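You operate a simulated robot arm through the tools that you are given. There is no shell and no other tool. Be economical: measure what you need, move in short steps, check, and stop when the job is done.

You run a simulated two-armed robot. Do the job below in one go: nothing can be reset, and whatever is moved stays where it is left.

Task
Hold the small teal bin on the front corner of the work table steady with one hand and put the green spool in it with the other.

Only the result counts: the job must be done as asked and must still hold three seconds after the hand-in. Knocking over, shifting, dropping, spilling or breaking anything else fails it.

Robot
Two 7-joint arms with two-finger parallel grippers on one trunk, on a base that drives. Base frame: it is fixed to the floor where the robot stands at the start and does not move with it; the origin is under the middle of the robot, x ahead of it, y to its left, z up; the surface under the hand at the start is at about z = 0.75. Lengths are in m, angles in rad, forces in N, time in s.
The left shoulder is at the start at [0.071, 0.156, 1.005], the right one opposite. Places, roughly: green spool (5x5x3 cm) [0.5, 0.2, 0.8]; small teal bin [3, -1.75, 1]. Payload 3.91 kg a hand.
The TCP of each hand is the grasp point between the finger pads, 0.03 m short of the fingertips. In the tool frame z runs along the fingers and y along their closing line. Largest opening 0.11 m; finger width 0.02, thickness 0.01; the body of the gripper, 0.048 by 0.112 m, starts 0.055 m behind the TCP.
Orientation is told as [roll, pitch, yaw] about the base's x, y, z axes, in that order, counted from this pose: with the fingers straight down and closing along the base's y, the tool's x points along the base's -x, its y along +y and its z along -z.

Tools
- The arms move only by the tool jog_arm. It takes "left_rows", "right_rows" or both (then of equal length, played together; a hand with none holds still); each is a list of rows, each a list of 7 numbers: the shift along the tool's x, y, z in units of 250 mm (1.0 is 250 mm), then the turn, a rotation vector about the tool's x, y, z in units of 60 degrees (1.0 is 60 degrees), then the opening in per cent of the stroke, from 0 (shut) to 100 (fully open). In form: [[x, y, z, rx, ry, rz, hand], ...]. A call has 1 to 8 rows; each row is the pose to reach, as a shift and turn from the pose commanded when the call began, along the tool's axes at that moment. A call with a number of a shift or a turn outside -1 to 1 is refused whole. Rows are played at 5 a second. More than 0.05 m and 0.15 rad between two rows, or a gripper value outside its range, and nothing of the call is played. Where a pose cannot be reached the arm comes as near as it can. A force on the tool above 40 N (or 10 N above the force at the start of the call, whichever is more), or a blocked arm, ends the call early, and 0.2 s more pass. The fingers move at their own pace (about 0.108 m/s each) and stop on an object; they squeeze with about 43 N. The grip force told is the motor's: it shows also when the fingers shut on nothing. Time passes only in rows, and 0.2 s behind the last, so rows that repeat a pose let the fingers close. The reply holds the time, the measured pose of the TCP, the force on the tool along the base axes, the opening and the grip force, in the units named above and with some noise, with the torque about the TCP (base axes, N m) and any sound that the robot's microphone picked up.
- Cameras (640 x 400 px; columns grow to the right, rows downward): "scene" is now at [0.1272, 0.0506, 1.2401]; the picture's right is [0.55, -0.84, -0.00], its down [-0.43, -0.28, -0.86] and it looks along [0.72, 0.47, -0.51] (base axes); focal length 253 px, centre (320, 200). "left" rides on the left gripper at [0.072, -0.017, -0.103] in its tool frame; the picture's right is [0.23, 0.97, 0.00], its down [-0.76, 0.18, -0.62] and it looks along [-0.61, 0.14, 0.78] (tool axes); focal length 222 px, centre (320, 200). "right" rides on the right gripper at [0.072, 0.017, -0.103] in its tool frame; the picture's right is [-0.23, 0.97, 0.00], its down [-0.76, -0.18, -0.62] and it looks along [-0.61, -0.14, 0.78] (tool axes); focal length 222 px, centre (320, 200). There is no depth. A picture from a camera that has moved, and an enlarged one, comes with that camera's place and axes in the base frame and with its lens.
- get_image(camera): a new picture of that camera. The clock stands still meanwhile.
- raise_lower(by): slides the trunk up (or, below 0, down) by that many m; the arms and the scene camera ride with it, the base frame stays. It gives what a move gives, with no picture.
- drive_base(legs): drives the robot by 1 to 6 legs, each [ahead, left, turn to the left] in m, m and rad, along the robot's own axes; the way and the turn of a leg run together, so that a leg with both is an arc; at most 1.5 m and 3.142 rad a leg. The arms and the cameras ride along, it lands a little off, and it stops where it bumps. It gives what a move gives.
- pan_tilt(pan, tilt): turns the head with the scene camera to pan (to the left, within 1.501 rad either way) and tilt (down, from -0.506 to 1.204), counted from straight ahead of the robot. It gives what a move gives.
- enlarge(camera, box): a new picture of the part [left, top, right, bottom] of that camera's present view, enlarged. The clock stands still meanwhile.
- close_job(): hands the job in; it is judged then, once.

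Go step by step. Nothing tells you exact positions but the pictures and the camera data: compare them with the known pose of the tool, close in by small moves and look again before you grip or let go. The budget is 120 turns and 88 pictures, counting those below and the enlarged ones. Unless the task says otherwise, let go and move clear before handing in.

The tools are called after "Call:" by a JSON object that holds its "api" and its "payload". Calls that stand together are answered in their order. jog_arm: Moves the arms, as the interface text tells. Its arguments: {"type":"object","properties":{"left_rows":{"type":"array","items":{"type":"array","items":{"type":"number"}}},"right_rows":{"type":"array","items":{"type":"array","items":{"type":"number"}}}},"required":[]} The other tools are called the same way: raise_lower (by) slides the trunk up or down; drive_base (legs) drives the base; pan_tilt (pan, tilt) turns the head that bears the scene camera; get_image (camera) takes a picture; enlarge (camera, box) takes an enlarged picture of a part of a camera's view; close_job () hands the job in.

At the start:

```text
clock: 0.0
left_ee_pos: [0.5547, 0.5519, 1.0493]
left_ee_rot: [-0.001, -0.001, 0.0]
left_wrist_force: [-0.5, -0.6, -0.8]
left_torque: [0.02, 0.02, 0.03]
left_grip_width: 0.1099
left_grasp_force: 0.1
right_ee_pos: [0.7185, 0.0495, 0.9758]
right_ee_rot: [-0.001, 0.0, 0.0]
right_wrist_force: [0.8, 0.4, 0.1]
right_torque: [0.01, -0.02, -0.03]
right_grip_width: 0.1101
right_grasp_force: 0.1
trunk travel left (down, up): [-0.45, 0.49]
robot x, y, heading: [-0.0004, 0.0015, 0.001]
head pan, tilt: [0.578, 0.536]
```

scene: 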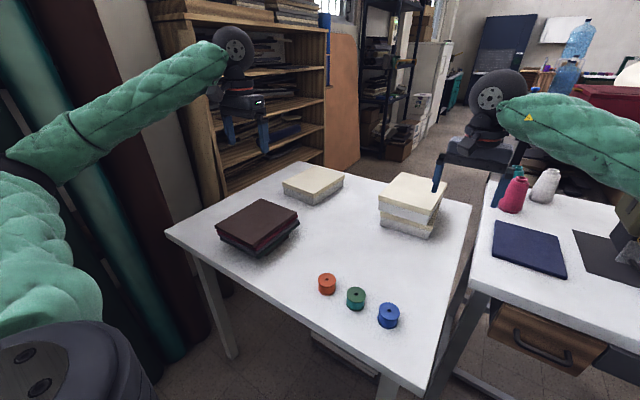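
right: 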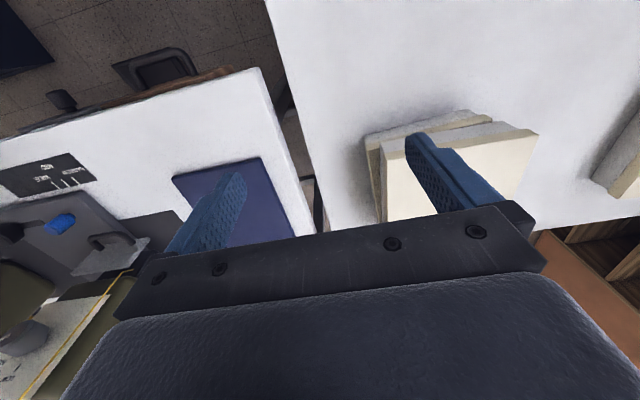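
left: 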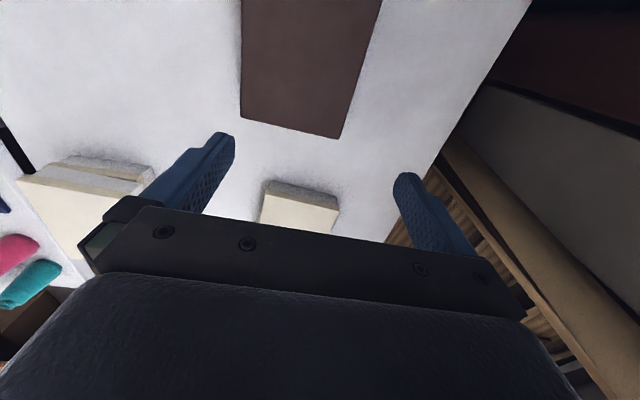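

The green spool sits in the middle of three at about (0.48, 0.19), between the red and blue ones, which are about 7.5 cm away along y. I'll back off a little for comfortable reach before picking it with the left hand.

Call:
{"api": "drive_base", "payload": {"legs": [[-0.1, 0, 0]]}}

Call:
{"api": "pan_tilt", "payload": {"pan": -0.5, "tilt": 0.3}}

Call:
{"api": "get_image", "payload": {"camera": "scene"}}

```text
clock: 1.1
left_ee_pos: [0.4492, 0.5535, 1.0477]
left_ee_rot: [0.001, -0.002, 0.001]
left_wrist_force: [-0.3, 0.1, 0.0]
left_torque: [-0.01, 0.0, 0.03]
left_grip_width: 0.1103
left_grasp_force: 0.0
right_ee_pos: [0.6146, 0.0503, 0.9779]
right_ee_rot: [0.0, -0.001, 0.001]
right_wrist_force: [-0.6, -0.2, 0.5]
right_torque: [-0.02, 0.02, 0.01]
right_grip_width: 0.1097
right_grasp_force: 0.2
trunk travel left (down, up): [-0.45, 0.49]
robot x, y, heading: [-0.0987, 0.0001, 0.004]
head pan, tilt: [0.578, 0.536]
```

```text
clock: 2.5
left_ee_pos: [0.4522, 0.5534, 1.048]
left_ee_rot: [0.001, 0.001, 0.003]
left_wrist_force: [-1.0, 0.1, -0.4]
left_torque: [-0.03, 0.03, 0.01]
left_grip_width: 0.1099
left_grasp_force: 0.0
right_ee_pos: [0.6157, 0.0517, 0.9778]
right_ee_rot: [-0.002, 0.0, 0.002]
right_wrist_force: [0.2, 0.0, 0.4]
right_torque: [0.0, -0.02, 0.0]
right_grip_width: 0.1101
right_grasp_force: 0.0
trunk travel left (down, up): [-0.45, 0.49]
robot x, y, heading: [-0.0977, 0.0018, -0.001]
head pan, tilt: [-0.499, 0.3]
```

```text
84 pictures are left
camera scene: at [0.0318, -0.0431, 1.2618], right [-0.48, -0.88, 0.0], down [-0.26, 0.14, -0.96], along [0.84, -0.46, -0.3], focal length 253 px, centre (320, 200)
```

scene: 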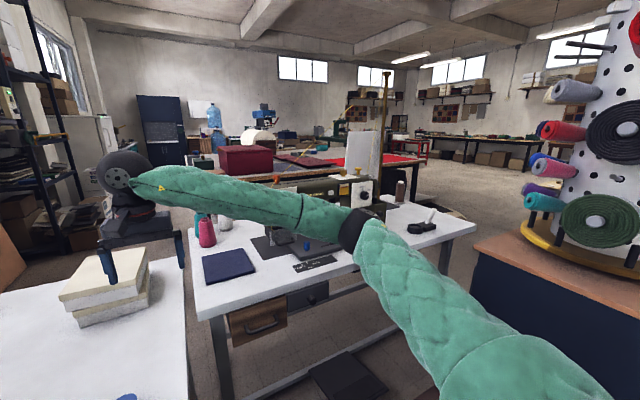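

The right forearm is close to where the left hand has to work. I'll move the right hand out to the right and start swinging and turning the left hand towards the spool.

Call:
{"api": "jog_arm", "payload": {"left_rows": [[0, -0.1, 0, 0, 0, 0.094, 100], [0, -0.2, 0, 0, 0, 0.188, 100], [0, -0.3, 0, 0, 0, 0.281, 100], [0, -0.4, 0, 0, 0, 0.375, 100], [0, -0.5, 0, 0, 0, 0.469, 100], [0, -0.6, 0, 0, 0, 0.563, 100], [0, -0.7, 0, 0, 0, 0.656, 100], [0, -0.74, 0, 0, 0, 0.75, 100]], "right_rows": [[0.02, -0.12, -0.03, 0, 0, 0, 100], [0.04, -0.24, -0.06, 0, 0, 0, 100], [0.06, -0.36, -0.09, 0, 0, 0, 100], [0.08, -0.48, -0.12, 0, 0, 0, 100], [0.1, -0.6, -0.15, 0, 0, 0, 100], [0.12, -0.72, -0.18, 0, 0, 0, 100], [0.14, -0.84, -0.21, 0, 0, 0, 100], [0.16, -0.96, -0.24, 0, 0, 0, 100]]}}

```text
clock: 4.3
left_ee_pos: [0.4509, 0.3691, 1.0475]
left_ee_rot: [-0.001, -0.002, -0.785]
left_wrist_force: [-0.2, -0.5, 0.1]
left_torque: [0.03, 0.01, 0.02]
left_grip_width: 0.11
left_grasp_force: 0.2
right_ee_pos: [0.5763, -0.1892, 1.0367]
right_ee_rot: [-0.001, 0.0, 0.002]
right_wrist_force: [0.0, 0.3, 0.1]
right_torque: [0.0, 0.03, -0.03]
right_grip_width: 0.11
right_grasp_force: 0.0
trunk travel left (down, up): [-0.45, 0.49]
robot x, y, heading: [-0.1015, 0.0022, 0.003]
head pan, tilt: [-0.499, 0.3]
```

Both hands moved as commanded. I'll finish the turn and centre the left hand above the spool, then look.

Call:
{"api": "jog_arm", "payload": {"left_rows": [[-0.075, -0.054, 0.04, 0, 0, 0.094, 100], [-0.15, -0.108, 0.08, 0, 0, 0.188, 100], [-0.225, -0.161, 0.12, 0, 0, 0.281, 100], [-0.3, -0.215, 0.16, 0, 0, 0.375, 100], [-0.375, -0.269, 0.2, 0, 0, 0.469, 100], [-0.45, -0.323, 0.24, 0, 0, 0.563, 100], [-0.525, -0.376, 0.28, 0, 0, 0.656, 100], [-0.6, -0.43, 0.32, 0, 0, 0.75, 100]]}}

Call:
{"api": "pan_tilt", "payload": {"pan": 0.3, "tilt": 0.6}}

Call:
{"api": "get_image", "payload": {"camera": "scene"}}

Call:
{"api": "get_image", "payload": {"camera": "left"}}

```text
clock: 6.1
left_ee_pos: [0.4832, 0.1856, 0.9685]
left_ee_rot: [0.0, 0.001, -1.569]
left_wrist_force: [0.8, 1.1, -0.2]
left_torque: [-0.01, 0.01, 0.02]
left_grip_width: 0.1098
left_grasp_force: 0.1
right_ee_pos: [0.5767, -0.1899, 1.0355]
right_ee_rot: [0.0, 0.0, 0.002]
right_wrist_force: [0.4, 0.2, -0.5]
right_torque: [-0.01, 0.02, -0.05]
right_grip_width: 0.11
right_grasp_force: 0.0
trunk travel left (down, up): [-0.45, 0.49]
robot x, y, heading: [-0.1035, 0.0005, 0.002]
head pan, tilt: [-0.499, 0.3]
```

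```text
clock: 7.2
left_ee_pos: [0.4826, 0.1846, 0.9682]
left_ee_rot: [-0.001, 0.0, -1.567]
left_wrist_force: [0.0, 0.0, 0.3]
left_torque: [-0.01, 0.0, -0.01]
left_grip_width: 0.1099
left_grasp_force: 0.0
right_ee_pos: [0.5767, -0.1907, 1.0373]
right_ee_rot: [0.0, 0.001, 0.001]
right_wrist_force: [-0.5, 0.5, 0.1]
right_torque: [0.0, 0.0, 0.02]
right_grip_width: 0.1098
right_grasp_force: 0.1
trunk travel left (down, up): [-0.45, 0.49]
robot x, y, heading: [-0.1008, -0.0046, -0.003]
head pan, tilt: [0.3, 0.6]
```

```text
83 pictures are left
camera scene: at [0.0342, 0.0272, 1.2343], right [0.3, -0.95, 0.0], down [-0.54, -0.17, -0.82], along [0.79, 0.24, -0.57], focal length 253 px, centre (320, 200)
```

scene: 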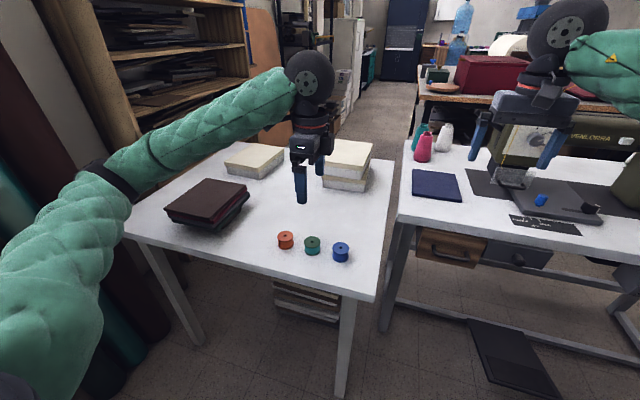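

```text
82 pictures are left
camera left: at [0.4654, 0.2557, 1.0721], right [0.97, 0.23, 0.0], down [0.18, -0.76, 0.62], along [0.14, -0.61, -0.78], focal length 222 px, centre (320, 200)
```

left: 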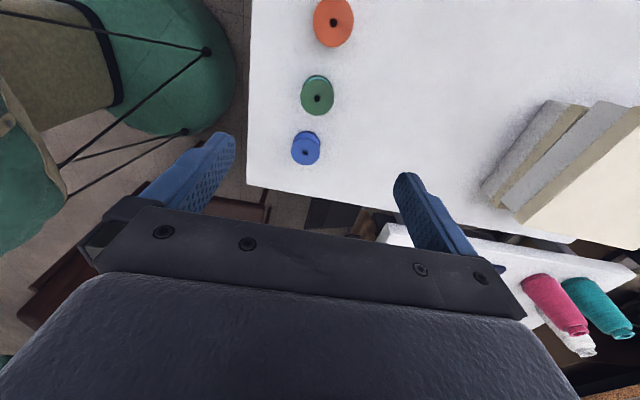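

The green spool's top centre reads about (0.476, 0.184) in both views. I'll shift 6 mm and go down to just above it, then check.

Call:
{"api": "jog_arm", "payload": {"left_rows": [[0, -0.026, 0.15, 0, 0, 0, 100], [0, -0.026, 0.3, 0, 0, 0, 100], [0, -0.026, 0.45, 0, 0, 0, 100], [0, -0.026, 0.58, 0, 0, 0, 100]]}}

Call:
{"api": "get_image", "payload": {"camera": "left"}}

Call:
{"api": "enlarge", "payload": {"camera": "scene", "box": [240, 150, 400, 270]}}

```text
clock: 8.2
left_ee_pos: [0.4771, 0.1871, 0.8246]
left_ee_rot: [0.0, -0.002, -1.569]
left_wrist_force: [0.4, -0.2, -0.3]
left_torque: [0.02, -0.03, 0.02]
left_grip_width: 0.1103
left_grasp_force: 0.1
right_ee_pos: [0.5777, -0.1893, 1.0363]
right_ee_rot: [0.001, 0.0, 0.003]
right_wrist_force: [0.4, 0.6, 1.4]
right_torque: [0.01, 0.05, 0.0]
right_grip_width: 0.1098
right_grasp_force: 0.1
trunk travel left (down, up): [-0.45, 0.49]
robot x, y, heading: [-0.0988, 0.0007, -0.001]
head pan, tilt: [0.3, 0.6]
```

```text
81 pictures are left
camera left: at [0.4593, 0.2576, 0.9273], right [0.97, 0.23, 0.0], down [0.18, -0.76, 0.62], along [0.14, -0.61, -0.78], focal length 222 px, centre (320, 200)
```

left: 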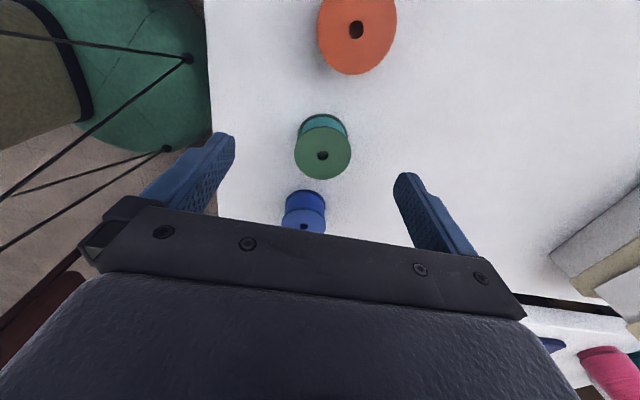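

```text
3.33 times, centred on (320, 210) of scene
camera zoom: at [0.0344, 0.0275, 1.2344], right [0.3, -0.95, 0.0], down [-0.54, -0.17, -0.82], along [0.79, 0.25, -0.57], focal length 843 px, centre (320, 167)
```

zoom: 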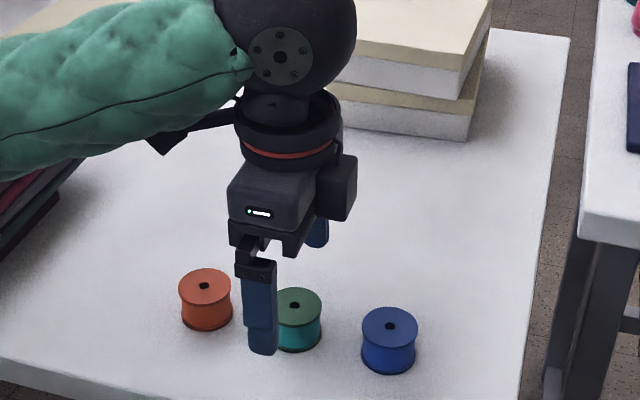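

The spool is centred between the fingers to within 3 mm. I'll go down to z ≈ 0.787 (tips just above the table), and close.

Call:
{"api": "jog_arm", "payload": {"left_rows": [[-0.012, 0, 0.07, 0, 0, 0, 100], [-0.012, 0, 0.15, 0, 0, 0, 100], [-0.012, 0, 0.15, 0, 0, 0, 30], [-0.012, 0, 0.15, 0, 0, 0, 20], [-0.012, 0, 0.15, 0, 0, 0, 10], [-0.012, 0, 0.15, 0, 0, 0, 10]]}}

```text
clock: 9.6
left_ee_pos: [0.4752, 0.1834, 0.7863]
left_ee_rot: [0.001, -0.001, -1.571]
left_wrist_force: [-0.9, 0.1, 0.3]
left_torque: [-0.01, -0.02, -0.01]
left_grip_width: 0.0371
left_grasp_force: 43.2
right_ee_pos: [0.5769, -0.189, 1.0364]
right_ee_rot: [0.0, -0.001, 0.0]
right_wrist_force: [-0.3, -0.3, 0.1]
right_torque: [-0.03, 0.03, 0.03]
right_grip_width: 0.1099
right_grasp_force: 0.1
trunk travel left (down, up): [-0.45, 0.49]
robot x, y, heading: [-0.1013, -0.0009, 0.006]
head pan, tilt: [0.3, 0.6]
```

The grip holds at 37 mm with 43 N. Lifting straight up now.

Call:
{"api": "jog_arm", "payload": {"left_rows": [[0, 0, -0.12, 0, 0, 0, 0], [0, 0, -0.3, 0, 0, 0, 0], [0, 0, -0.5, 0, 0, 0, 0], [0, 0, -0.7, 0, 0, 0, 0], [0, 0, -0.9, 0, 0, 0, 0], [0, 0, -1.0, 0, 0, 0, 0]]}}

Call:
{"api": "get_image", "payload": {"camera": "scene"}}

Call:
{"api": "get_image", "payload": {"camera": "left"}}

```text
clock: 11.0
left_ee_pos: [0.4742, 0.183, 1.0358]
left_ee_rot: [0.001, 0.0, -1.569]
left_wrist_force: [-1.1, -0.3, -0.3]
left_torque: [0.01, -0.01, 0.02]
left_grip_width: 0.0368
left_grasp_force: 42.9
right_ee_pos: [0.5758, -0.1903, 1.037]
right_ee_rot: [0.001, -0.001, 0.002]
right_wrist_force: [0.2, 0.1, 0.3]
right_torque: [0.0, 0.0, 0.03]
right_grip_width: 0.1098
right_grasp_force: 0.0
trunk travel left (down, up): [-0.45, 0.49]
robot x, y, heading: [-0.0979, -0.0026, -0.001]
head pan, tilt: [0.3, 0.6]
```

```text
79 pictures are left
camera scene: at [0.034, 0.0272, 1.2343], right [0.3, -0.95, 0.0], down [-0.54, -0.17, -0.82], along [0.79, 0.25, -0.57], focal length 253 px, centre (320, 200)
```

scene: 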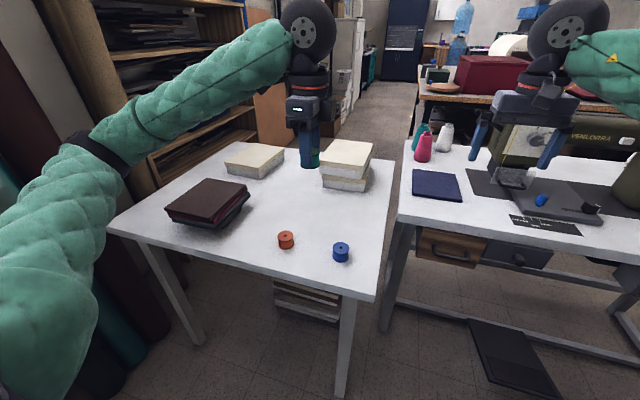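

```text
78 pictures are left
camera left: at [0.4571, 0.2541, 1.1395], right [0.97, 0.23, 0.0], down [0.18, -0.76, 0.62], along [0.14, -0.61, -0.78], focal length 222 px, centre (320, 200)
```

left: 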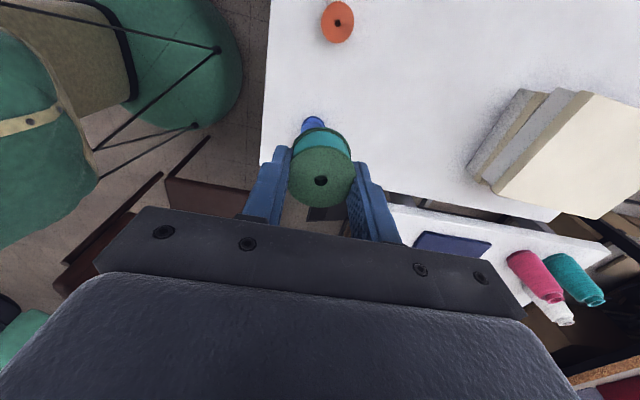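

The spool is safely in the left hand. Now I'll look for the teal bin and a way to get to it.

Call:
{"api": "pan_tilt", "payload": {"pan": -0.75, "tilt": 0.35}}

Call:
{"api": "get_image", "payload": {"camera": "scene"}}

Call:
{"api": "enlarge", "payload": {"camera": "scene", "box": [100, 60, 360, 220]}}

```text
clock: 12.3
left_ee_pos: [0.4743, 0.1841, 1.0371]
left_ee_rot: [0.001, 0.001, -1.571]
left_wrist_force: [-0.7, 0.2, -1.1]
left_torque: [-0.02, 0.0, -0.01]
left_grip_width: 0.0369
left_grasp_force: 43.0
right_ee_pos: [0.5779, -0.1899, 1.0364]
right_ee_rot: [0.001, 0.0, 0.002]
right_wrist_force: [0.6, -0.3, 0.2]
right_torque: [0.03, 0.01, -0.04]
right_grip_width: 0.1102
right_grasp_force: 0.2
trunk travel left (down, up): [-0.45, 0.49]
robot x, y, heading: [-0.1033, 0.0001, 0.0]
head pan, tilt: [-0.75, 0.351]
```

```text
77 pictures are left
camera scene: at [0.0181, -0.0622, 1.2571], right [-0.68, -0.73, 0.0], down [-0.25, 0.23, -0.94], along [0.69, -0.64, -0.34], focal length 253 px, centre (320, 200)
```

scene: 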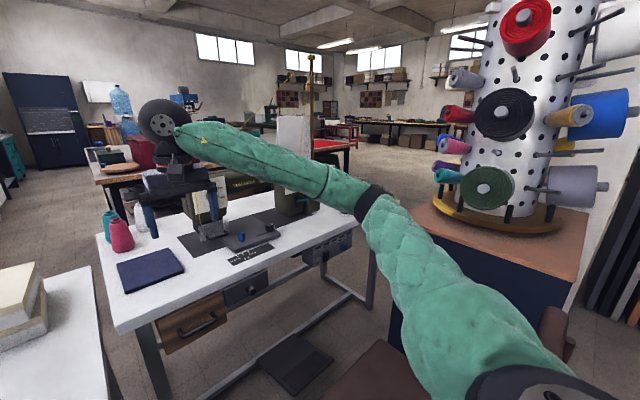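

```text
2.46 times, centred on (230, 140) of scene
camera zoom: at [0.0181, -0.0622, 1.2571], right [-0.68, -0.73, 0.0], down [-0.25, 0.23, -0.94], along [0.69, -0.64, -0.34], focal length 622 px, centre (542, 348)
```

zoom: 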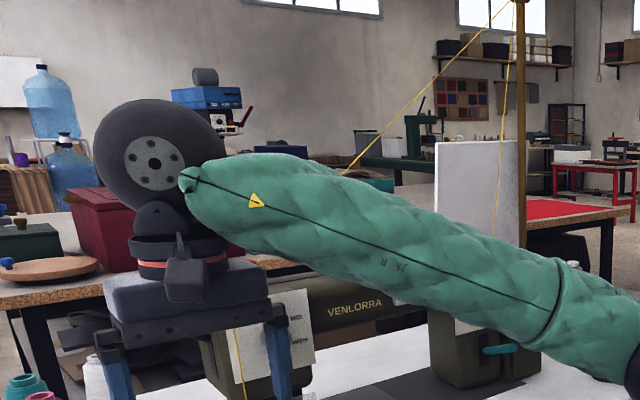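

The bin should be hidden behind the right forearm. I'll raise the trunk to look over it.

Call:
{"api": "raise_lower", "payload": {"by": 0.4}}

Call:
{"api": "pan_tilt", "payload": {"pan": -0.6, "tilt": 0.45}}

Call:
{"api": "get_image", "payload": {"camera": "scene"}}

Call:
{"api": "enlarge", "payload": {"camera": "scene", "box": [200, 60, 440, 210]}}

```text
clock: 16.1
left_ee_pos: [0.4753, 0.1843, 1.4355]
left_ee_rot: [0.0, -0.001, -1.57]
left_wrist_force: [1.5, 0.2, 0.1]
left_torque: [0.0, -0.01, 0.0]
left_grip_width: 0.0369
left_grasp_force: 43.0
right_ee_pos: [0.576, -0.1903, 1.4377]
right_ee_rot: [-0.002, -0.001, 0.0]
right_wrist_force: [0.5, 0.3, 0.3]
right_torque: [0.02, 0.01, 0.01]
right_grip_width: 0.1101
right_grasp_force: 0.0
trunk travel left (down, up): [-0.85, 0.09]
robot x, y, heading: [-0.0988, -0.0023, 0.002]
head pan, tilt: [-0.75, 0.351]
```

```text
clock: 16.8
left_ee_pos: [0.4742, 0.1836, 1.4361]
left_ee_rot: [0.002, 0.001, -1.568]
left_wrist_force: [0.5, -0.3, 0.2]
left_torque: [-0.01, 0.02, 0.0]
left_grip_width: 0.0369
left_grasp_force: 42.6
right_ee_pos: [0.5767, -0.1906, 1.4356]
right_ee_rot: [0.0, 0.001, 0.002]
right_wrist_force: [0.7, -0.3, 1.3]
right_torque: [0.0, 0.03, 0.02]
right_grip_width: 0.1101
right_grasp_force: 0.0
trunk travel left (down, up): [-0.85, 0.09]
robot x, y, heading: [-0.1012, 0.0011, -0.003]
head pan, tilt: [-0.6, 0.45]
```

```text
75 pictures are left
camera scene: at [0.026, -0.0507, 1.6479], right [-0.56, -0.83, 0.0], down [-0.36, 0.25, -0.9], along [0.74, -0.51, -0.44], focal length 253 px, centre (320, 200)
```

scene: 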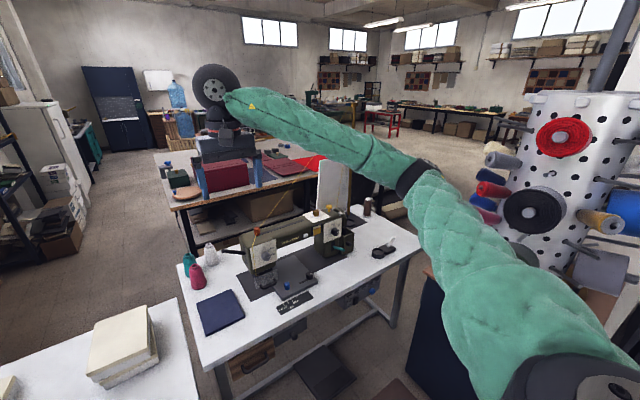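

```text
2.67 times, centred on (320, 135) of scene
camera zoom: at [0.026, -0.0507, 1.6479], right [-0.56, -0.83, 0.0], down [-0.36, 0.25, -0.9], along [0.74, -0.51, -0.44], focal length 674 px, centre (320, 373)
```

zoom: 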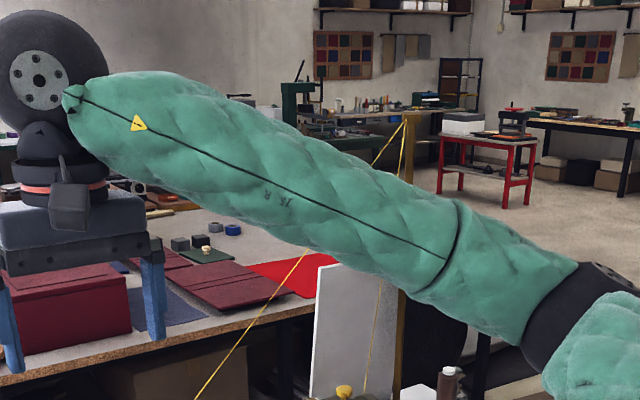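

The sewing table fills x 0.7–1.33, y −1.28 to 0, with a cabinet to its right, and the cutting table's near edge is at x ≈ 1.7. I need to see which way the base can get out, so I'll look to both sides.

Call:
{"api": "pan_tilt", "payload": {"pan": -1.45, "tilt": 0.6}}

Call:
{"api": "get_image", "payload": {"camera": "scene"}}

Call:
{"api": "pan_tilt", "payload": {"pan": 0.1, "tilt": 0.6}}

Call:
{"api": "get_image", "payload": {"camera": "scene"}}

Call:
{"api": "pan_tilt", "payload": {"pan": 1.4, "tilt": 0.6}}

Call:
{"api": "get_image", "payload": {"camera": "scene"}}

```text
clock: 18.0
left_ee_pos: [0.4747, 0.1837, 1.4354]
left_ee_rot: [0.0, -0.001, -1.568]
left_wrist_force: [-0.1, 0.1, -0.2]
left_torque: [0.0, 0.0, -0.03]
left_grip_width: 0.0369
left_grasp_force: 43.3
right_ee_pos: [0.5771, -0.1894, 1.4367]
right_ee_rot: [-0.001, 0.0, 0.003]
right_wrist_force: [0.3, 0.2, -0.4]
right_torque: [0.0, -0.01, 0.03]
right_grip_width: 0.1097
right_grasp_force: 0.0
trunk travel left (down, up): [-0.85, 0.09]
robot x, y, heading: [-0.1026, -0.0012, 0.001]
head pan, tilt: [-1.45, 0.6]
```

```text
73 pictures are left
camera scene: at [-0.0391, -0.0866, 1.6344], right [-0.99, -0.12, 0.0], down [-0.07, 0.56, -0.83], along [0.1, -0.82, -0.56], focal length 253 px, centre (320, 200)
```

scene: 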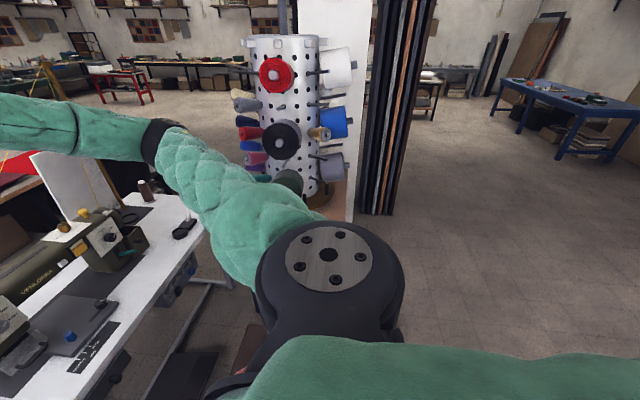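

```text
clock: 19.6
left_ee_pos: [0.475, 0.1844, 1.4352]
left_ee_rot: [0.0, 0.0, -1.569]
left_wrist_force: [-0.4, 0.5, 0.1]
left_torque: [0.01, -0.02, 0.01]
left_grip_width: 0.0369
left_grasp_force: 43.0
right_ee_pos: [0.5768, -0.1894, 1.4368]
right_ee_rot: [-0.001, 0.0, 0.002]
right_wrist_force: [0.3, 0.0, 0.1]
right_torque: [-0.03, 0.03, -0.03]
right_grip_width: 0.11
right_grasp_force: 0.1
trunk travel left (down, up): [-0.85, 0.09]
robot x, y, heading: [-0.0996, 0.0009, 0.003]
head pan, tilt: [0.099, 0.6]
```

```text
72 pictures are left
camera scene: at [0.038, 0.01, 1.6343], right [0.1, -0.99, 0.0], down [-0.56, -0.06, -0.82], along [0.82, 0.08, -0.57], focal length 253 px, centre (320, 200)
```

scene: 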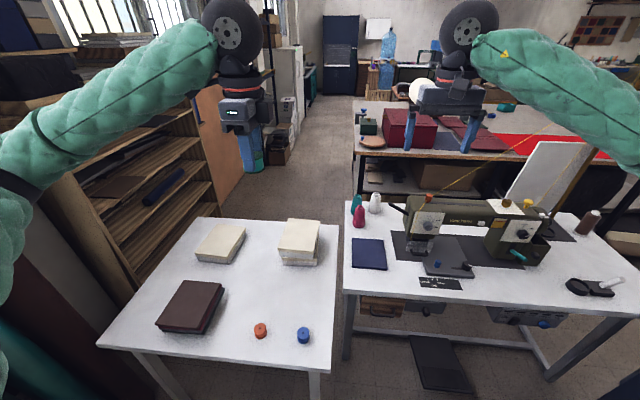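

```text
clock: 21.1
left_ee_pos: [0.4751, 0.1843, 1.4359]
left_ee_rot: [-0.001, -0.001, -1.57]
left_wrist_force: [0.1, -0.4, -0.1]
left_torque: [-0.01, -0.02, 0.03]
left_grip_width: 0.0371
left_grasp_force: 42.3
right_ee_pos: [0.5771, -0.1887, 1.4372]
right_ee_rot: [0.001, 0.0, 0.001]
right_wrist_force: [0.0, -0.3, 1.0]
right_torque: [-0.02, -0.01, 0.0]
right_grip_width: 0.11
right_grasp_force: 0.1
trunk travel left (down, up): [-0.85, 0.09]
robot x, y, heading: [-0.1007, -0.0008, -0.003]
head pan, tilt: [1.4, 0.6]
```

```text
71 pictures are left
camera scene: at [-0.035, 0.0882, 1.6344], right [0.99, -0.17, 0.0], down [-0.1, -0.56, -0.83], along [0.14, 0.81, -0.57], focal length 253 px, centre (320, 200)
```

scene: 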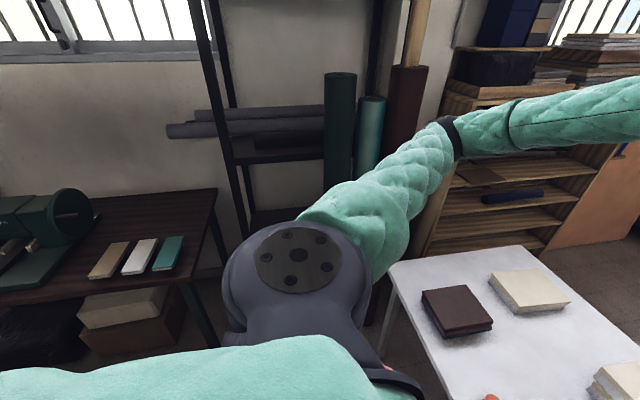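

The floor is open to the right rear, past the cabinet and partition. I'll turn right on the spot with the arms kept high, then look along that lane.

Call:
{"api": "drive_base", "payload": {"legs": [[0, 0, -1.571]]}}

Call:
{"api": "pan_tilt", "payload": {"pan": -0.6, "tilt": 0.6}}

Call:
{"api": "get_image", "payload": {"camera": "scene"}}

Call:
{"api": "pan_tilt", "payload": {"pan": -1.4, "tilt": 0.6}}

Call:
{"api": "get_image", "payload": {"camera": "scene"}}

```text
clock: 25.3
left_ee_pos: [0.0867, -0.5764, 1.4357]
left_ee_rot: [0.0, 0.001, -3.132]
left_wrist_force: [0.5, 0.2, 0.0]
left_torque: [0.03, 0.01, 0.01]
left_grip_width: 0.037
left_grasp_force: 43.5
right_ee_pos: [-0.2857, -0.6804, 1.4364]
right_ee_rot: [0.0, -0.001, -1.559]
right_wrist_force: [-0.2, 0.0, 0.5]
right_torque: [0.0, -0.01, -0.01]
right_grip_width: 0.1099
right_grasp_force: 0.0
trunk travel left (down, up): [-0.85, 0.09]
robot x, y, heading: [-0.1009, 0.0027, -1.555]
head pan, tilt: [1.4, 0.6]
```

```text
clock: 27.2
left_ee_pos: [0.0865, -0.5753, 1.4346]
left_ee_rot: [-0.002, 0.0, -3.132]
left_wrist_force: [-0.1, 0.3, -0.2]
left_torque: [-0.02, -0.01, 0.01]
left_grip_width: 0.0371
left_grasp_force: 43.0
right_ee_pos: [-0.2853, -0.6825, 1.4373]
right_ee_rot: [0.001, 0.0, -1.56]
right_wrist_force: [0.3, 1.0, -0.2]
right_torque: [-0.03, 0.0, 0.02]
right_grip_width: 0.1102
right_grasp_force: 0.0
trunk travel left (down, up): [-0.85, 0.09]
robot x, y, heading: [-0.1033, -0.0015, -1.555]
head pan, tilt: [-0.6, 0.6]
```

```text
70 pictures are left
camera scene: at [-0.1496, -0.1234, 1.6343], right [-0.83, 0.56, 0.0], down [0.31, 0.47, -0.82], along [-0.46, -0.69, -0.57], focal length 253 px, centre (320, 200)
```

scene: 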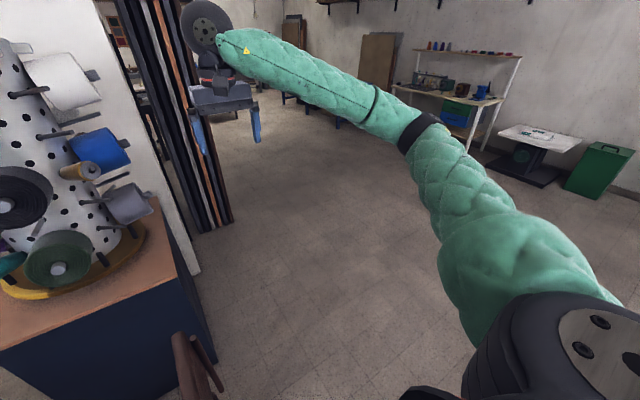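

```text
clock: 28.4
left_ee_pos: [0.087, -0.5749, 1.4349]
left_ee_rot: [0.0, 0.0, -3.129]
left_wrist_force: [0.8, 0.2, 0.1]
left_torque: [0.01, -0.02, 0.01]
left_grip_width: 0.0372
left_grasp_force: 42.5
right_ee_pos: [-0.2861, -0.6804, 1.4353]
right_ee_rot: [0.0, -0.001, -1.561]
right_wrist_force: [-0.7, -0.2, 0.2]
right_torque: [-0.01, -0.02, -0.03]
right_grip_width: 0.11
right_grasp_force: 0.0
trunk travel left (down, up): [-0.85, 0.09]
robot x, y, heading: [-0.1026, -0.0043, -1.559]
head pan, tilt: [-1.4, 0.6]
```

```text
69 pictures are left
camera scene: at [-0.1874, -0.0659, 1.6344], right [-0.18, 0.98, 0.0], down [0.56, 0.1, -0.83], along [-0.81, -0.15, -0.57], focal length 253 px, centre (320, 200)
```

scene: 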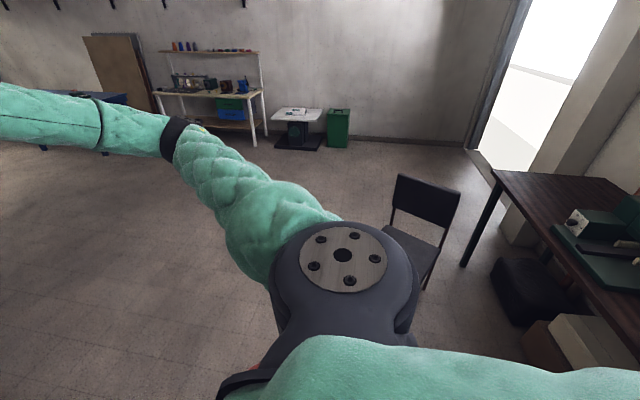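

There's a chair behind me at (−1.3, 0.3), a stool near (0, −0.65) and the partition end near x −0.45, y −2.2. The lane along x ≈ −1.15 is clear, so I'll slide diagonally into it and drive down past the partition.

Call:
{"api": "drive_base", "payload": {"legs": [[0.3, -0.7, 0], [0.4, -0.35, 0], [1.4, 0, 0], [0.8, 0, 0]]}}

Call:
{"api": "pan_tilt", "payload": {"pan": 1.3, "tilt": 0.5}}

Call:
{"api": "get_image", "payload": {"camera": "scene"}}

Call:
{"api": "pan_tilt", "payload": {"pan": 0.5, "tilt": 0.5}}

Call:
{"api": "get_image", "payload": {"camera": "scene"}}

```text
clock: 39.9
left_ee_pos: [-0.7689, -2.278, 1.4301]
left_ee_rot: [-0.003, -0.01, -2.834]
left_wrist_force: [1.5, 2.5, -0.8]
left_torque: [-0.17, 0.09, 0.0]
left_grip_width: 0.0397
left_grasp_force: 43.0
right_ee_pos: [-1.0909, -2.4873, 1.4285]
right_ee_rot: [-0.013, 0.011, -1.256]
right_wrist_force: [1.4, 0.6, 1.8]
right_torque: [-0.05, 0.19, 0.02]
right_grip_width: 0.1104
right_grasp_force: 0.0
trunk travel left (down, up): [-0.85, 0.09]
robot x, y, heading: [-1.136, -1.7787, -1.268]
head pan, tilt: [-1.4, 0.6]
stopped in leg 3: the robot was blocked; the commanded pose is now the measured one
```

```text
clock: 42.3
left_ee_pos: [-0.8144, -2.288, 1.4278]
left_ee_rot: [-0.006, -0.003, -2.892]
left_wrist_force: [0.3, -0.1, 0.2]
left_torque: [-0.03, -0.02, 0.03]
left_grip_width: 0.0399
left_grasp_force: 42.9
right_ee_pos: [-1.1495, -2.4793, 1.4234]
right_ee_rot: [-0.006, 0.015, -1.315]
right_wrist_force: [-0.3, 0.7, 0.1]
right_torque: [0.01, 0.02, 0.0]
right_grip_width: 0.1102
right_grasp_force: 0.1
trunk travel left (down, up): [-0.85, 0.09]
robot x, y, heading: [-1.1509, -1.7566, -1.327]
head pan, tilt: [1.3, 0.499]
```

```text
68 pictures are left
camera scene: at [-1.0421, -1.8067, 1.6436], right [-0.02, -1.0, 0.0], down [-0.48, 0.01, -0.88], along [0.88, -0.02, -0.48], focal length 253 px, centre (320, 200)
```

scene: 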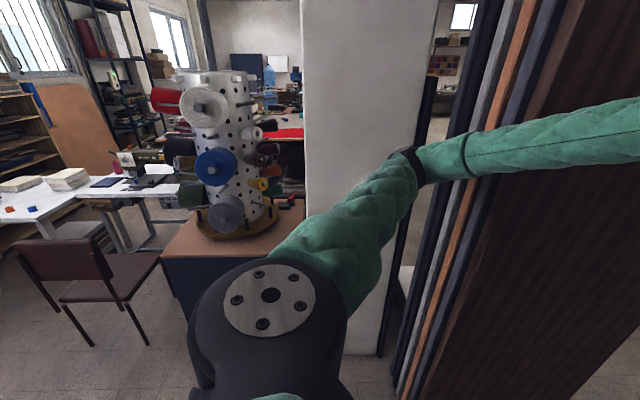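

```text
clock: 43.5
left_ee_pos: [-0.8139, -2.2904, 1.4274]
left_ee_rot: [-0.009, -0.003, -2.893]
left_wrist_force: [-0.6, -0.5, 0.4]
left_torque: [-0.04, 0.01, -0.01]
left_grip_width: 0.0399
left_grasp_force: 43.1
right_ee_pos: [-1.1501, -2.4796, 1.423]
right_ee_rot: [-0.005, 0.015, -1.316]
right_wrist_force: [-0.2, 1.0, 0.2]
right_torque: [0.04, -0.01, -0.02]
right_grip_width: 0.1098
right_grasp_force: 0.1
trunk travel left (down, up): [-0.85, 0.09]
robot x, y, heading: [-1.1447, -1.7606, -1.325]
head pan, tilt: [0.499, 0.499]
```

```text
67 pictures are left
camera scene: at [-1.0711, -1.873, 1.6435], right [-0.73, -0.68, 0.0], down [-0.33, 0.35, -0.88], along [0.6, -0.64, -0.48], focal length 253 px, centre (320, 200)
```

scene: 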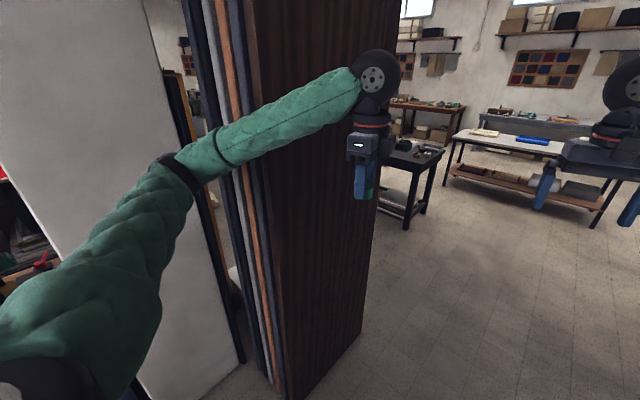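

The base stopped because the left elbow brushed the upright panel, which is nearer than I estimated (its edge runs from (−0.45, −2.26) to (−0.53, −2.88)). I'll back off and give it a wide berth, then check the panel and the spool.

Call:
{"api": "drive_base", "payload": {"legs": [[-0.15, -0.15, 0], [0, -0.5, 0], [0, 0, -0.24]]}}

Call:
{"api": "get_image", "payload": {"camera": "left"}}

Call:
{"api": "pan_tilt", "payload": {"pan": 0.7, "tilt": 0.4}}

Call:
{"api": "get_image", "payload": {"camera": "scene"}}

```text
clock: 48.5
left_ee_pos: [-1.618, -2.3715, 1.4274]
left_ee_rot: [-0.008, -0.003, -3.137]
left_wrist_force: [-1.0, 0.1, 0.0]
left_torque: [0.0, -0.03, 0.0]
left_grip_width: 0.0399
left_grasp_force: 42.7
right_ee_pos: [-1.9889, -2.4759, 1.4231]
right_ee_rot: [-0.004, 0.019, -1.557]
right_wrist_force: [-0.4, 0.6, 0.3]
right_torque: [0.0, -0.04, -0.01]
right_grip_width: 0.1099
right_grasp_force: 0.1
trunk travel left (down, up): [-0.85, 0.09]
robot x, y, heading: [-1.8127, -1.7756, -1.566]
head pan, tilt: [0.499, 0.499]
```

```text
66 pictures are left
camera left: at [-1.5462, -2.3559, 1.5305], right [0.23, -0.97, -0.01], down [-0.76, -0.19, 0.62], along [-0.61, -0.14, -0.78], focal length 222 px, centre (320, 200)
```

left: 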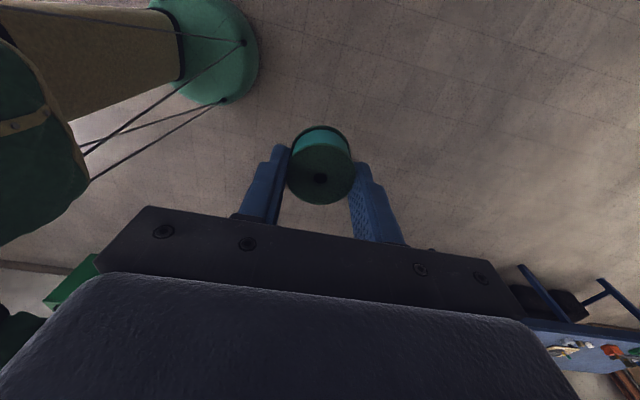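

```text
clock: 49.2
left_ee_pos: [-1.6182, -2.37, 1.428]
left_ee_rot: [-0.006, -0.004, -3.137]
left_wrist_force: [-0.4, -0.1, -0.2]
left_torque: [0.0, 0.02, -0.01]
left_grip_width: 0.0399
left_grasp_force: 42.6
right_ee_pos: [-1.9884, -2.4753, 1.4232]
right_ee_rot: [-0.006, 0.019, -1.557]
right_wrist_force: [0.1, 0.1, -0.4]
right_torque: [-0.02, 0.0, 0.02]
right_grip_width: 0.1101
right_grasp_force: 0.1
trunk travel left (down, up): [-0.85, 0.09]
robot x, y, heading: [-1.8126, -1.7776, -1.565]
head pan, tilt: [0.7, 0.4]
```

```text
65 pictures are left
camera scene: at [-1.7516, -1.8953, 1.6526], right [-0.76, -0.65, 0.0], down [-0.25, 0.3, -0.92], along [0.6, -0.7, -0.39], focal length 253 px, centre (320, 200)
```

scene: 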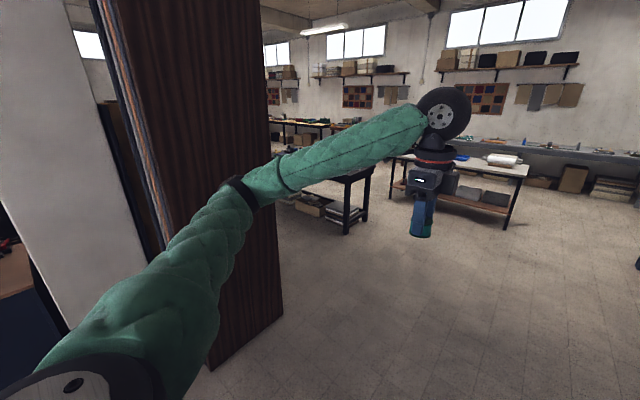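

The panel is exactly where it was, and the spool is still held firmly. I'll drive down to y ≈ −3.4 in the open floor, turn left to face +x, and look along the aisle.

Call:
{"api": "drive_base", "payload": {"legs": [[1.5, 0, 0], [0.1, 0, 0], [0, 0, 1.566]]}}

Call:
{"api": "pan_tilt", "payload": {"pan": 0.0, "tilt": 0.4}}

Call:
{"api": "get_image", "payload": {"camera": "scene"}}

```text
clock: 61.2
left_ee_pos: [-1.2102, -3.2085, 1.4273]
left_ee_rot: [-0.008, -0.003, -1.596]
left_wrist_force: [0.5, 0.3, -0.3]
left_torque: [-0.01, -0.02, -0.03]
left_grip_width: 0.0397
left_grasp_force: 43.2
right_ee_pos: [-1.117, -3.5815, 1.4227]
right_ee_rot: [-0.005, 0.017, -0.016]
right_wrist_force: [0.7, -0.4, 0.3]
right_torque: [0.01, 0.01, 0.01]
right_grip_width: 0.1098
right_grasp_force: 0.0
trunk travel left (down, up): [-0.85, 0.09]
robot x, y, heading: [-1.8099, -3.3863, -0.022]
head pan, tilt: [0.7, 0.4]
```

```text
clock: 62.3
left_ee_pos: [-1.2105, -3.2085, 1.4266]
left_ee_rot: [-0.007, -0.003, -1.595]
left_wrist_force: [0.4, -0.3, 0.9]
left_torque: [0.02, -0.01, 0.02]
left_grip_width: 0.0396
left_grasp_force: 43.1
right_ee_pos: [-1.1155, -3.5815, 1.4232]
right_ee_rot: [-0.006, 0.018, -0.016]
right_wrist_force: [-0.5, 0.1, -0.5]
right_torque: [0.02, -0.01, -0.01]
right_grip_width: 0.1101
right_grasp_force: 0.0
trunk travel left (down, up): [-0.85, 0.09]
robot x, y, heading: [-1.8146, -3.3835, -0.02]
head pan, tilt: [0.0, 0.4]
```

```text
64 pictures are left
camera scene: at [-1.6666, -3.3882, 1.6525], right [-0.02, -1.0, 0.0], down [-0.39, 0.01, -0.92], along [0.92, -0.02, -0.39], focal length 253 px, centre (320, 200)
```

scene: 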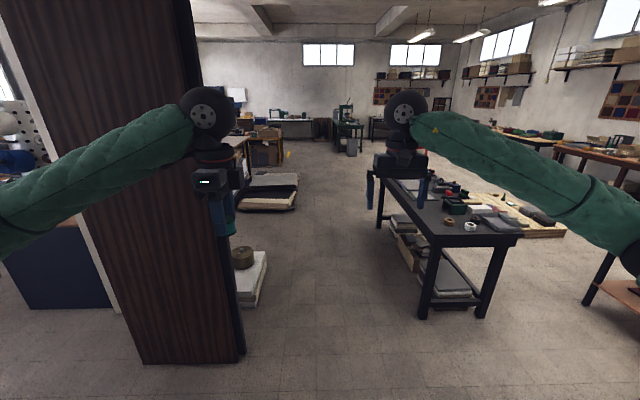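

The aisle along y ≈ −3.5 is free between the panel and the tool table. I'll zoom in on the far end to find the bin.

Call:
{"api": "enlarge", "payload": {"camera": "scene", "box": [210, 90, 370, 190]}}

```text
4.00 times, centred on (290, 140) of scene
camera zoom: at [-1.6666, -3.3882, 1.6525], right [-0.02, -1.0, 0.0], down [-0.39, 0.01, -0.92], along [0.92, -0.02, -0.39], focal length 1012 px, centre (440, 440)
```

zoom: 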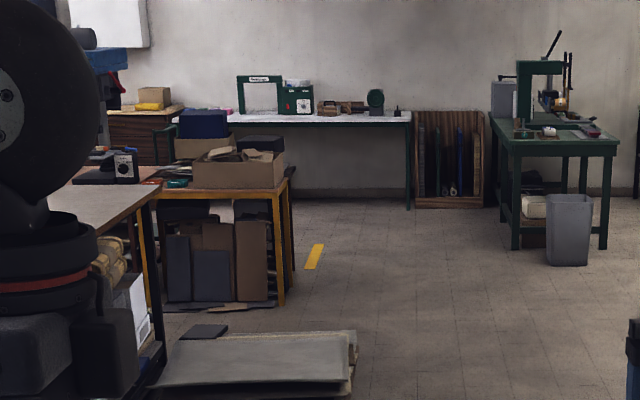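

The cutting table's far corner is near (3.17, −2.1), with a fabric pallet at x 1.9–3.4, y −3.05 to −2.15. I'll advance down the aisle, biasing right, then look again.

Call:
{"api": "drive_base", "payload": {"legs": [[1.5, -0.12, 0], [1.5, -0.03, 0]]}}

Call:
{"api": "pan_tilt", "payload": {"pan": 0.45, "tilt": 0.4}}

Call:
{"api": "get_image", "payload": {"camera": "scene"}}

Call:
{"api": "pan_tilt", "payload": {"pan": 0, "tilt": 0.4}}

Call:
{"api": "get_image", "payload": {"camera": "scene"}}

```text
refused: leg 1 is longer than a leg can be; nothing moved
```

```text
clock: 63.2
left_ee_pos: [-1.2099, -3.2084, 1.4256]
left_ee_rot: [-0.006, -0.003, -1.595]
left_wrist_force: [-0.4, -0.7, -0.5]
left_torque: [0.0, 0.0, 0.0]
left_grip_width: 0.0397
left_grasp_force: 43.2
right_ee_pos: [-1.1161, -3.5819, 1.4226]
right_ee_rot: [-0.006, 0.018, -0.015]
right_wrist_force: [0.5, -0.6, 0.3]
right_torque: [0.01, 0.0, -0.01]
right_grip_width: 0.1102
right_grasp_force: 0.0
trunk travel left (down, up): [-0.85, 0.09]
robot x, y, heading: [-1.8107, -3.3848, -0.023]
head pan, tilt: [0.45, 0.4]
```

```text
62 pictures are left
camera scene: at [-1.6748, -3.3477, 1.6525], right [0.41, -0.91, 0.0], down [-0.35, -0.16, -0.92], along [0.84, 0.38, -0.39], focal length 253 px, centre (320, 200)
```

scene: 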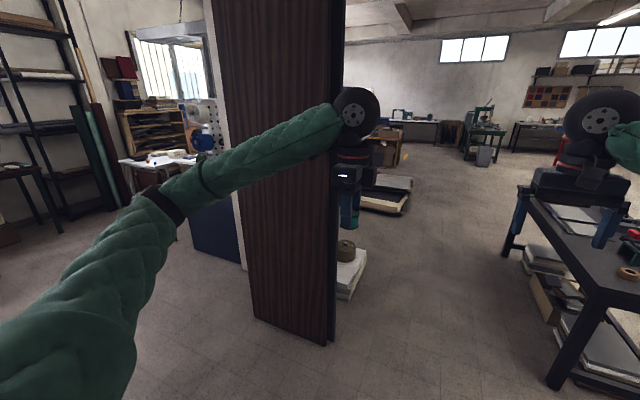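

```text
clock: 64.1
left_ee_pos: [-1.21, -3.2094, 1.4271]
left_ee_rot: [-0.008, -0.004, -1.594]
left_wrist_force: [0.3, 0.6, -0.7]
left_torque: [0.0, -0.02, 0.04]
left_grip_width: 0.0401
left_grasp_force: 43.3
right_ee_pos: [-1.1161, -3.5821, 1.4228]
right_ee_rot: [-0.006, 0.019, -0.016]
right_wrist_force: [-0.4, -1.5, 0.5]
right_torque: [-0.03, -0.03, 0.0]
right_grip_width: 0.1102
right_grasp_force: 0.0
trunk travel left (down, up): [-0.85, 0.09]
robot x, y, heading: [-1.813, -3.3883, -0.021]
head pan, tilt: [0.0, 0.4]
```

```text
61 pictures are left
camera scene: at [-1.6666, -3.388, 1.6525], right [-0.02, -1.0, 0.0], down [-0.39, 0.01, -0.92], along [0.92, -0.02, -0.39], focal length 253 px, centre (320, 200)
```

scene: 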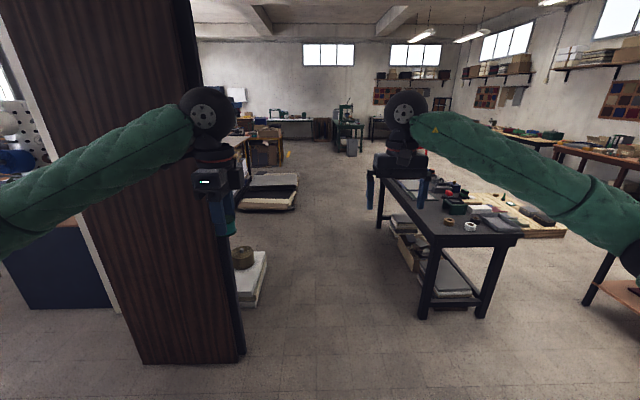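

That drive was refused because the first leg was just over the limit. I'll repeat it with shorter legs.

Call:
{"api": "drive_base", "payload": {"legs": [[1.0, -0.15, 0], [1.0, 0, 0], [1.0, 0, 0]]}}

Call:
{"api": "pan_tilt", "payload": {"pan": 0.4, "tilt": 0.4}}

Call:
{"api": "get_image", "payload": {"camera": "scene"}}

```text
clock: 67.8
left_ee_pos: [-0.5025, -3.3449, 1.425]
left_ee_rot: [-0.013, 0.003, -1.592]
left_wrist_force: [0.9, 0.5, 1.0]
left_torque: [-0.01, 0.02, 0.01]
left_grip_width: 0.0398
left_grasp_force: 43.1
right_ee_pos: [-0.4112, -3.7252, 1.4277]
right_ee_rot: [-0.003, 0.011, -0.023]
right_wrist_force: [0.7, -0.1, -0.4]
right_torque: [-0.05, 0.0, -0.02]
right_grip_width: 0.1101
right_grasp_force: 0.0
trunk travel left (down, up): [-0.85, 0.09]
robot x, y, heading: [-1.0975, -3.516, -0.029]
head pan, tilt: [0.0, 0.4]
stopped in leg 1: the robot was blocked; the commanded pose is now the measured one
```

```text
clock: 68.7
left_ee_pos: [-0.5037, -3.3448, 1.4261]
left_ee_rot: [-0.011, 0.004, -1.594]
left_wrist_force: [0.2, -0.1, 0.5]
left_torque: [0.01, -0.01, 0.0]
left_grip_width: 0.0399
left_grasp_force: 42.5
right_ee_pos: [-0.4134, -3.7249, 1.4272]
right_ee_rot: [-0.005, 0.011, -0.024]
right_wrist_force: [0.6, 0.3, 0.2]
right_torque: [-0.01, -0.02, 0.01]
right_grip_width: 0.11
right_grasp_force: 0.1
trunk travel left (down, up): [-0.85, 0.09]
robot x, y, heading: [-1.0977, -3.5175, -0.034]
head pan, tilt: [0.4, 0.4]
```

```text
60 pictures are left
camera scene: at [-0.9704, -3.4901, 1.6539], right [0.36, -0.93, 0.0], down [-0.36, -0.14, -0.92], along [0.86, 0.33, -0.38], focal length 253 px, centre (320, 200)
```

scene: 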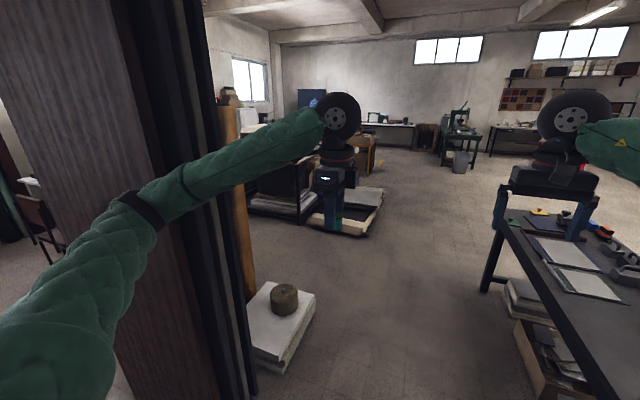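

Blocked again, and the cause isn't clear this time. I'll look downward on both sides before moving.

Call:
{"api": "pan_tilt", "payload": {"pan": 0.9, "tilt": 0.7}}

Call:
{"api": "get_image", "payload": {"camera": "scene"}}

Call:
{"api": "pan_tilt", "payload": {"pan": -0.3, "tilt": 1.0}}

Call:
{"api": "get_image", "payload": {"camera": "scene"}}

```text
clock: 69.6
left_ee_pos: [-0.5037, -3.3456, 1.4248]
left_ee_rot: [-0.012, 0.003, -1.593]
left_wrist_force: [0.4, 0.4, -1.1]
left_torque: [0.02, 0.0, 0.03]
left_grip_width: 0.0401
left_grasp_force: 42.7
right_ee_pos: [-0.4136, -3.7243, 1.4269]
right_ee_rot: [-0.004, 0.01, -0.026]
right_wrist_force: [0.4, 0.1, 0.8]
right_torque: [-0.02, 0.0, 0.0]
right_grip_width: 0.11
right_grasp_force: 0.1
trunk travel left (down, up): [-0.85, 0.09]
robot x, y, heading: [-1.0982, -3.5144, -0.031]
head pan, tilt: [0.901, 0.7]
```

```text
59 pictures are left
camera scene: at [-1.0019, -3.4579, 1.6268], right [0.76, -0.65, 0.0], down [-0.41, -0.49, -0.77], along [0.5, 0.58, -0.64], focal length 253 px, centre (320, 200)
```

scene: 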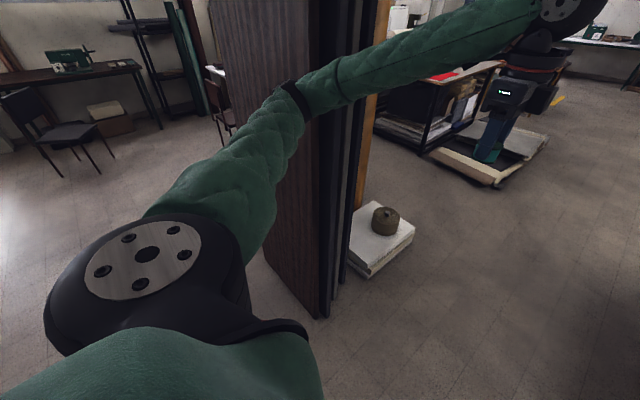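

```text
clock: 71.0
left_ee_pos: [-0.5037, -3.3439, 1.425]
left_ee_rot: [-0.011, 0.003, -1.594]
left_wrist_force: [0.1, -0.3, -0.8]
left_torque: [0.0, 0.03, -0.01]
left_grip_width: 0.0396
left_grasp_force: 43.1
right_ee_pos: [-0.4143, -3.7238, 1.4281]
right_ee_rot: [-0.004, 0.01, -0.025]
right_wrist_force: [0.0, 0.5, -0.2]
right_torque: [0.02, -0.03, 0.02]
right_grip_width: 0.1099
right_grasp_force: 0.0
trunk travel left (down, up): [-0.85, 0.09]
robot x, y, heading: [-1.0976, -3.5182, -0.036]
head pan, tilt: [-0.3, 1.0]
```

```text
58 pictures are left
camera scene: at [-0.991, -3.5452, 1.6032], right [-0.33, -0.95, 0.0], down [-0.79, 0.28, -0.55], along [0.52, -0.17, -0.84], focal length 253 px, centre (320, 200)
```

scene: 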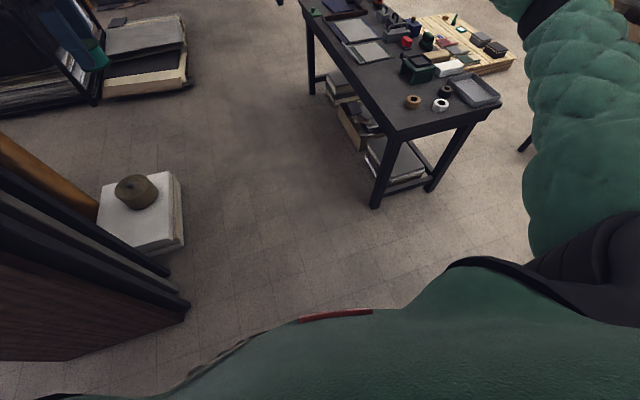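

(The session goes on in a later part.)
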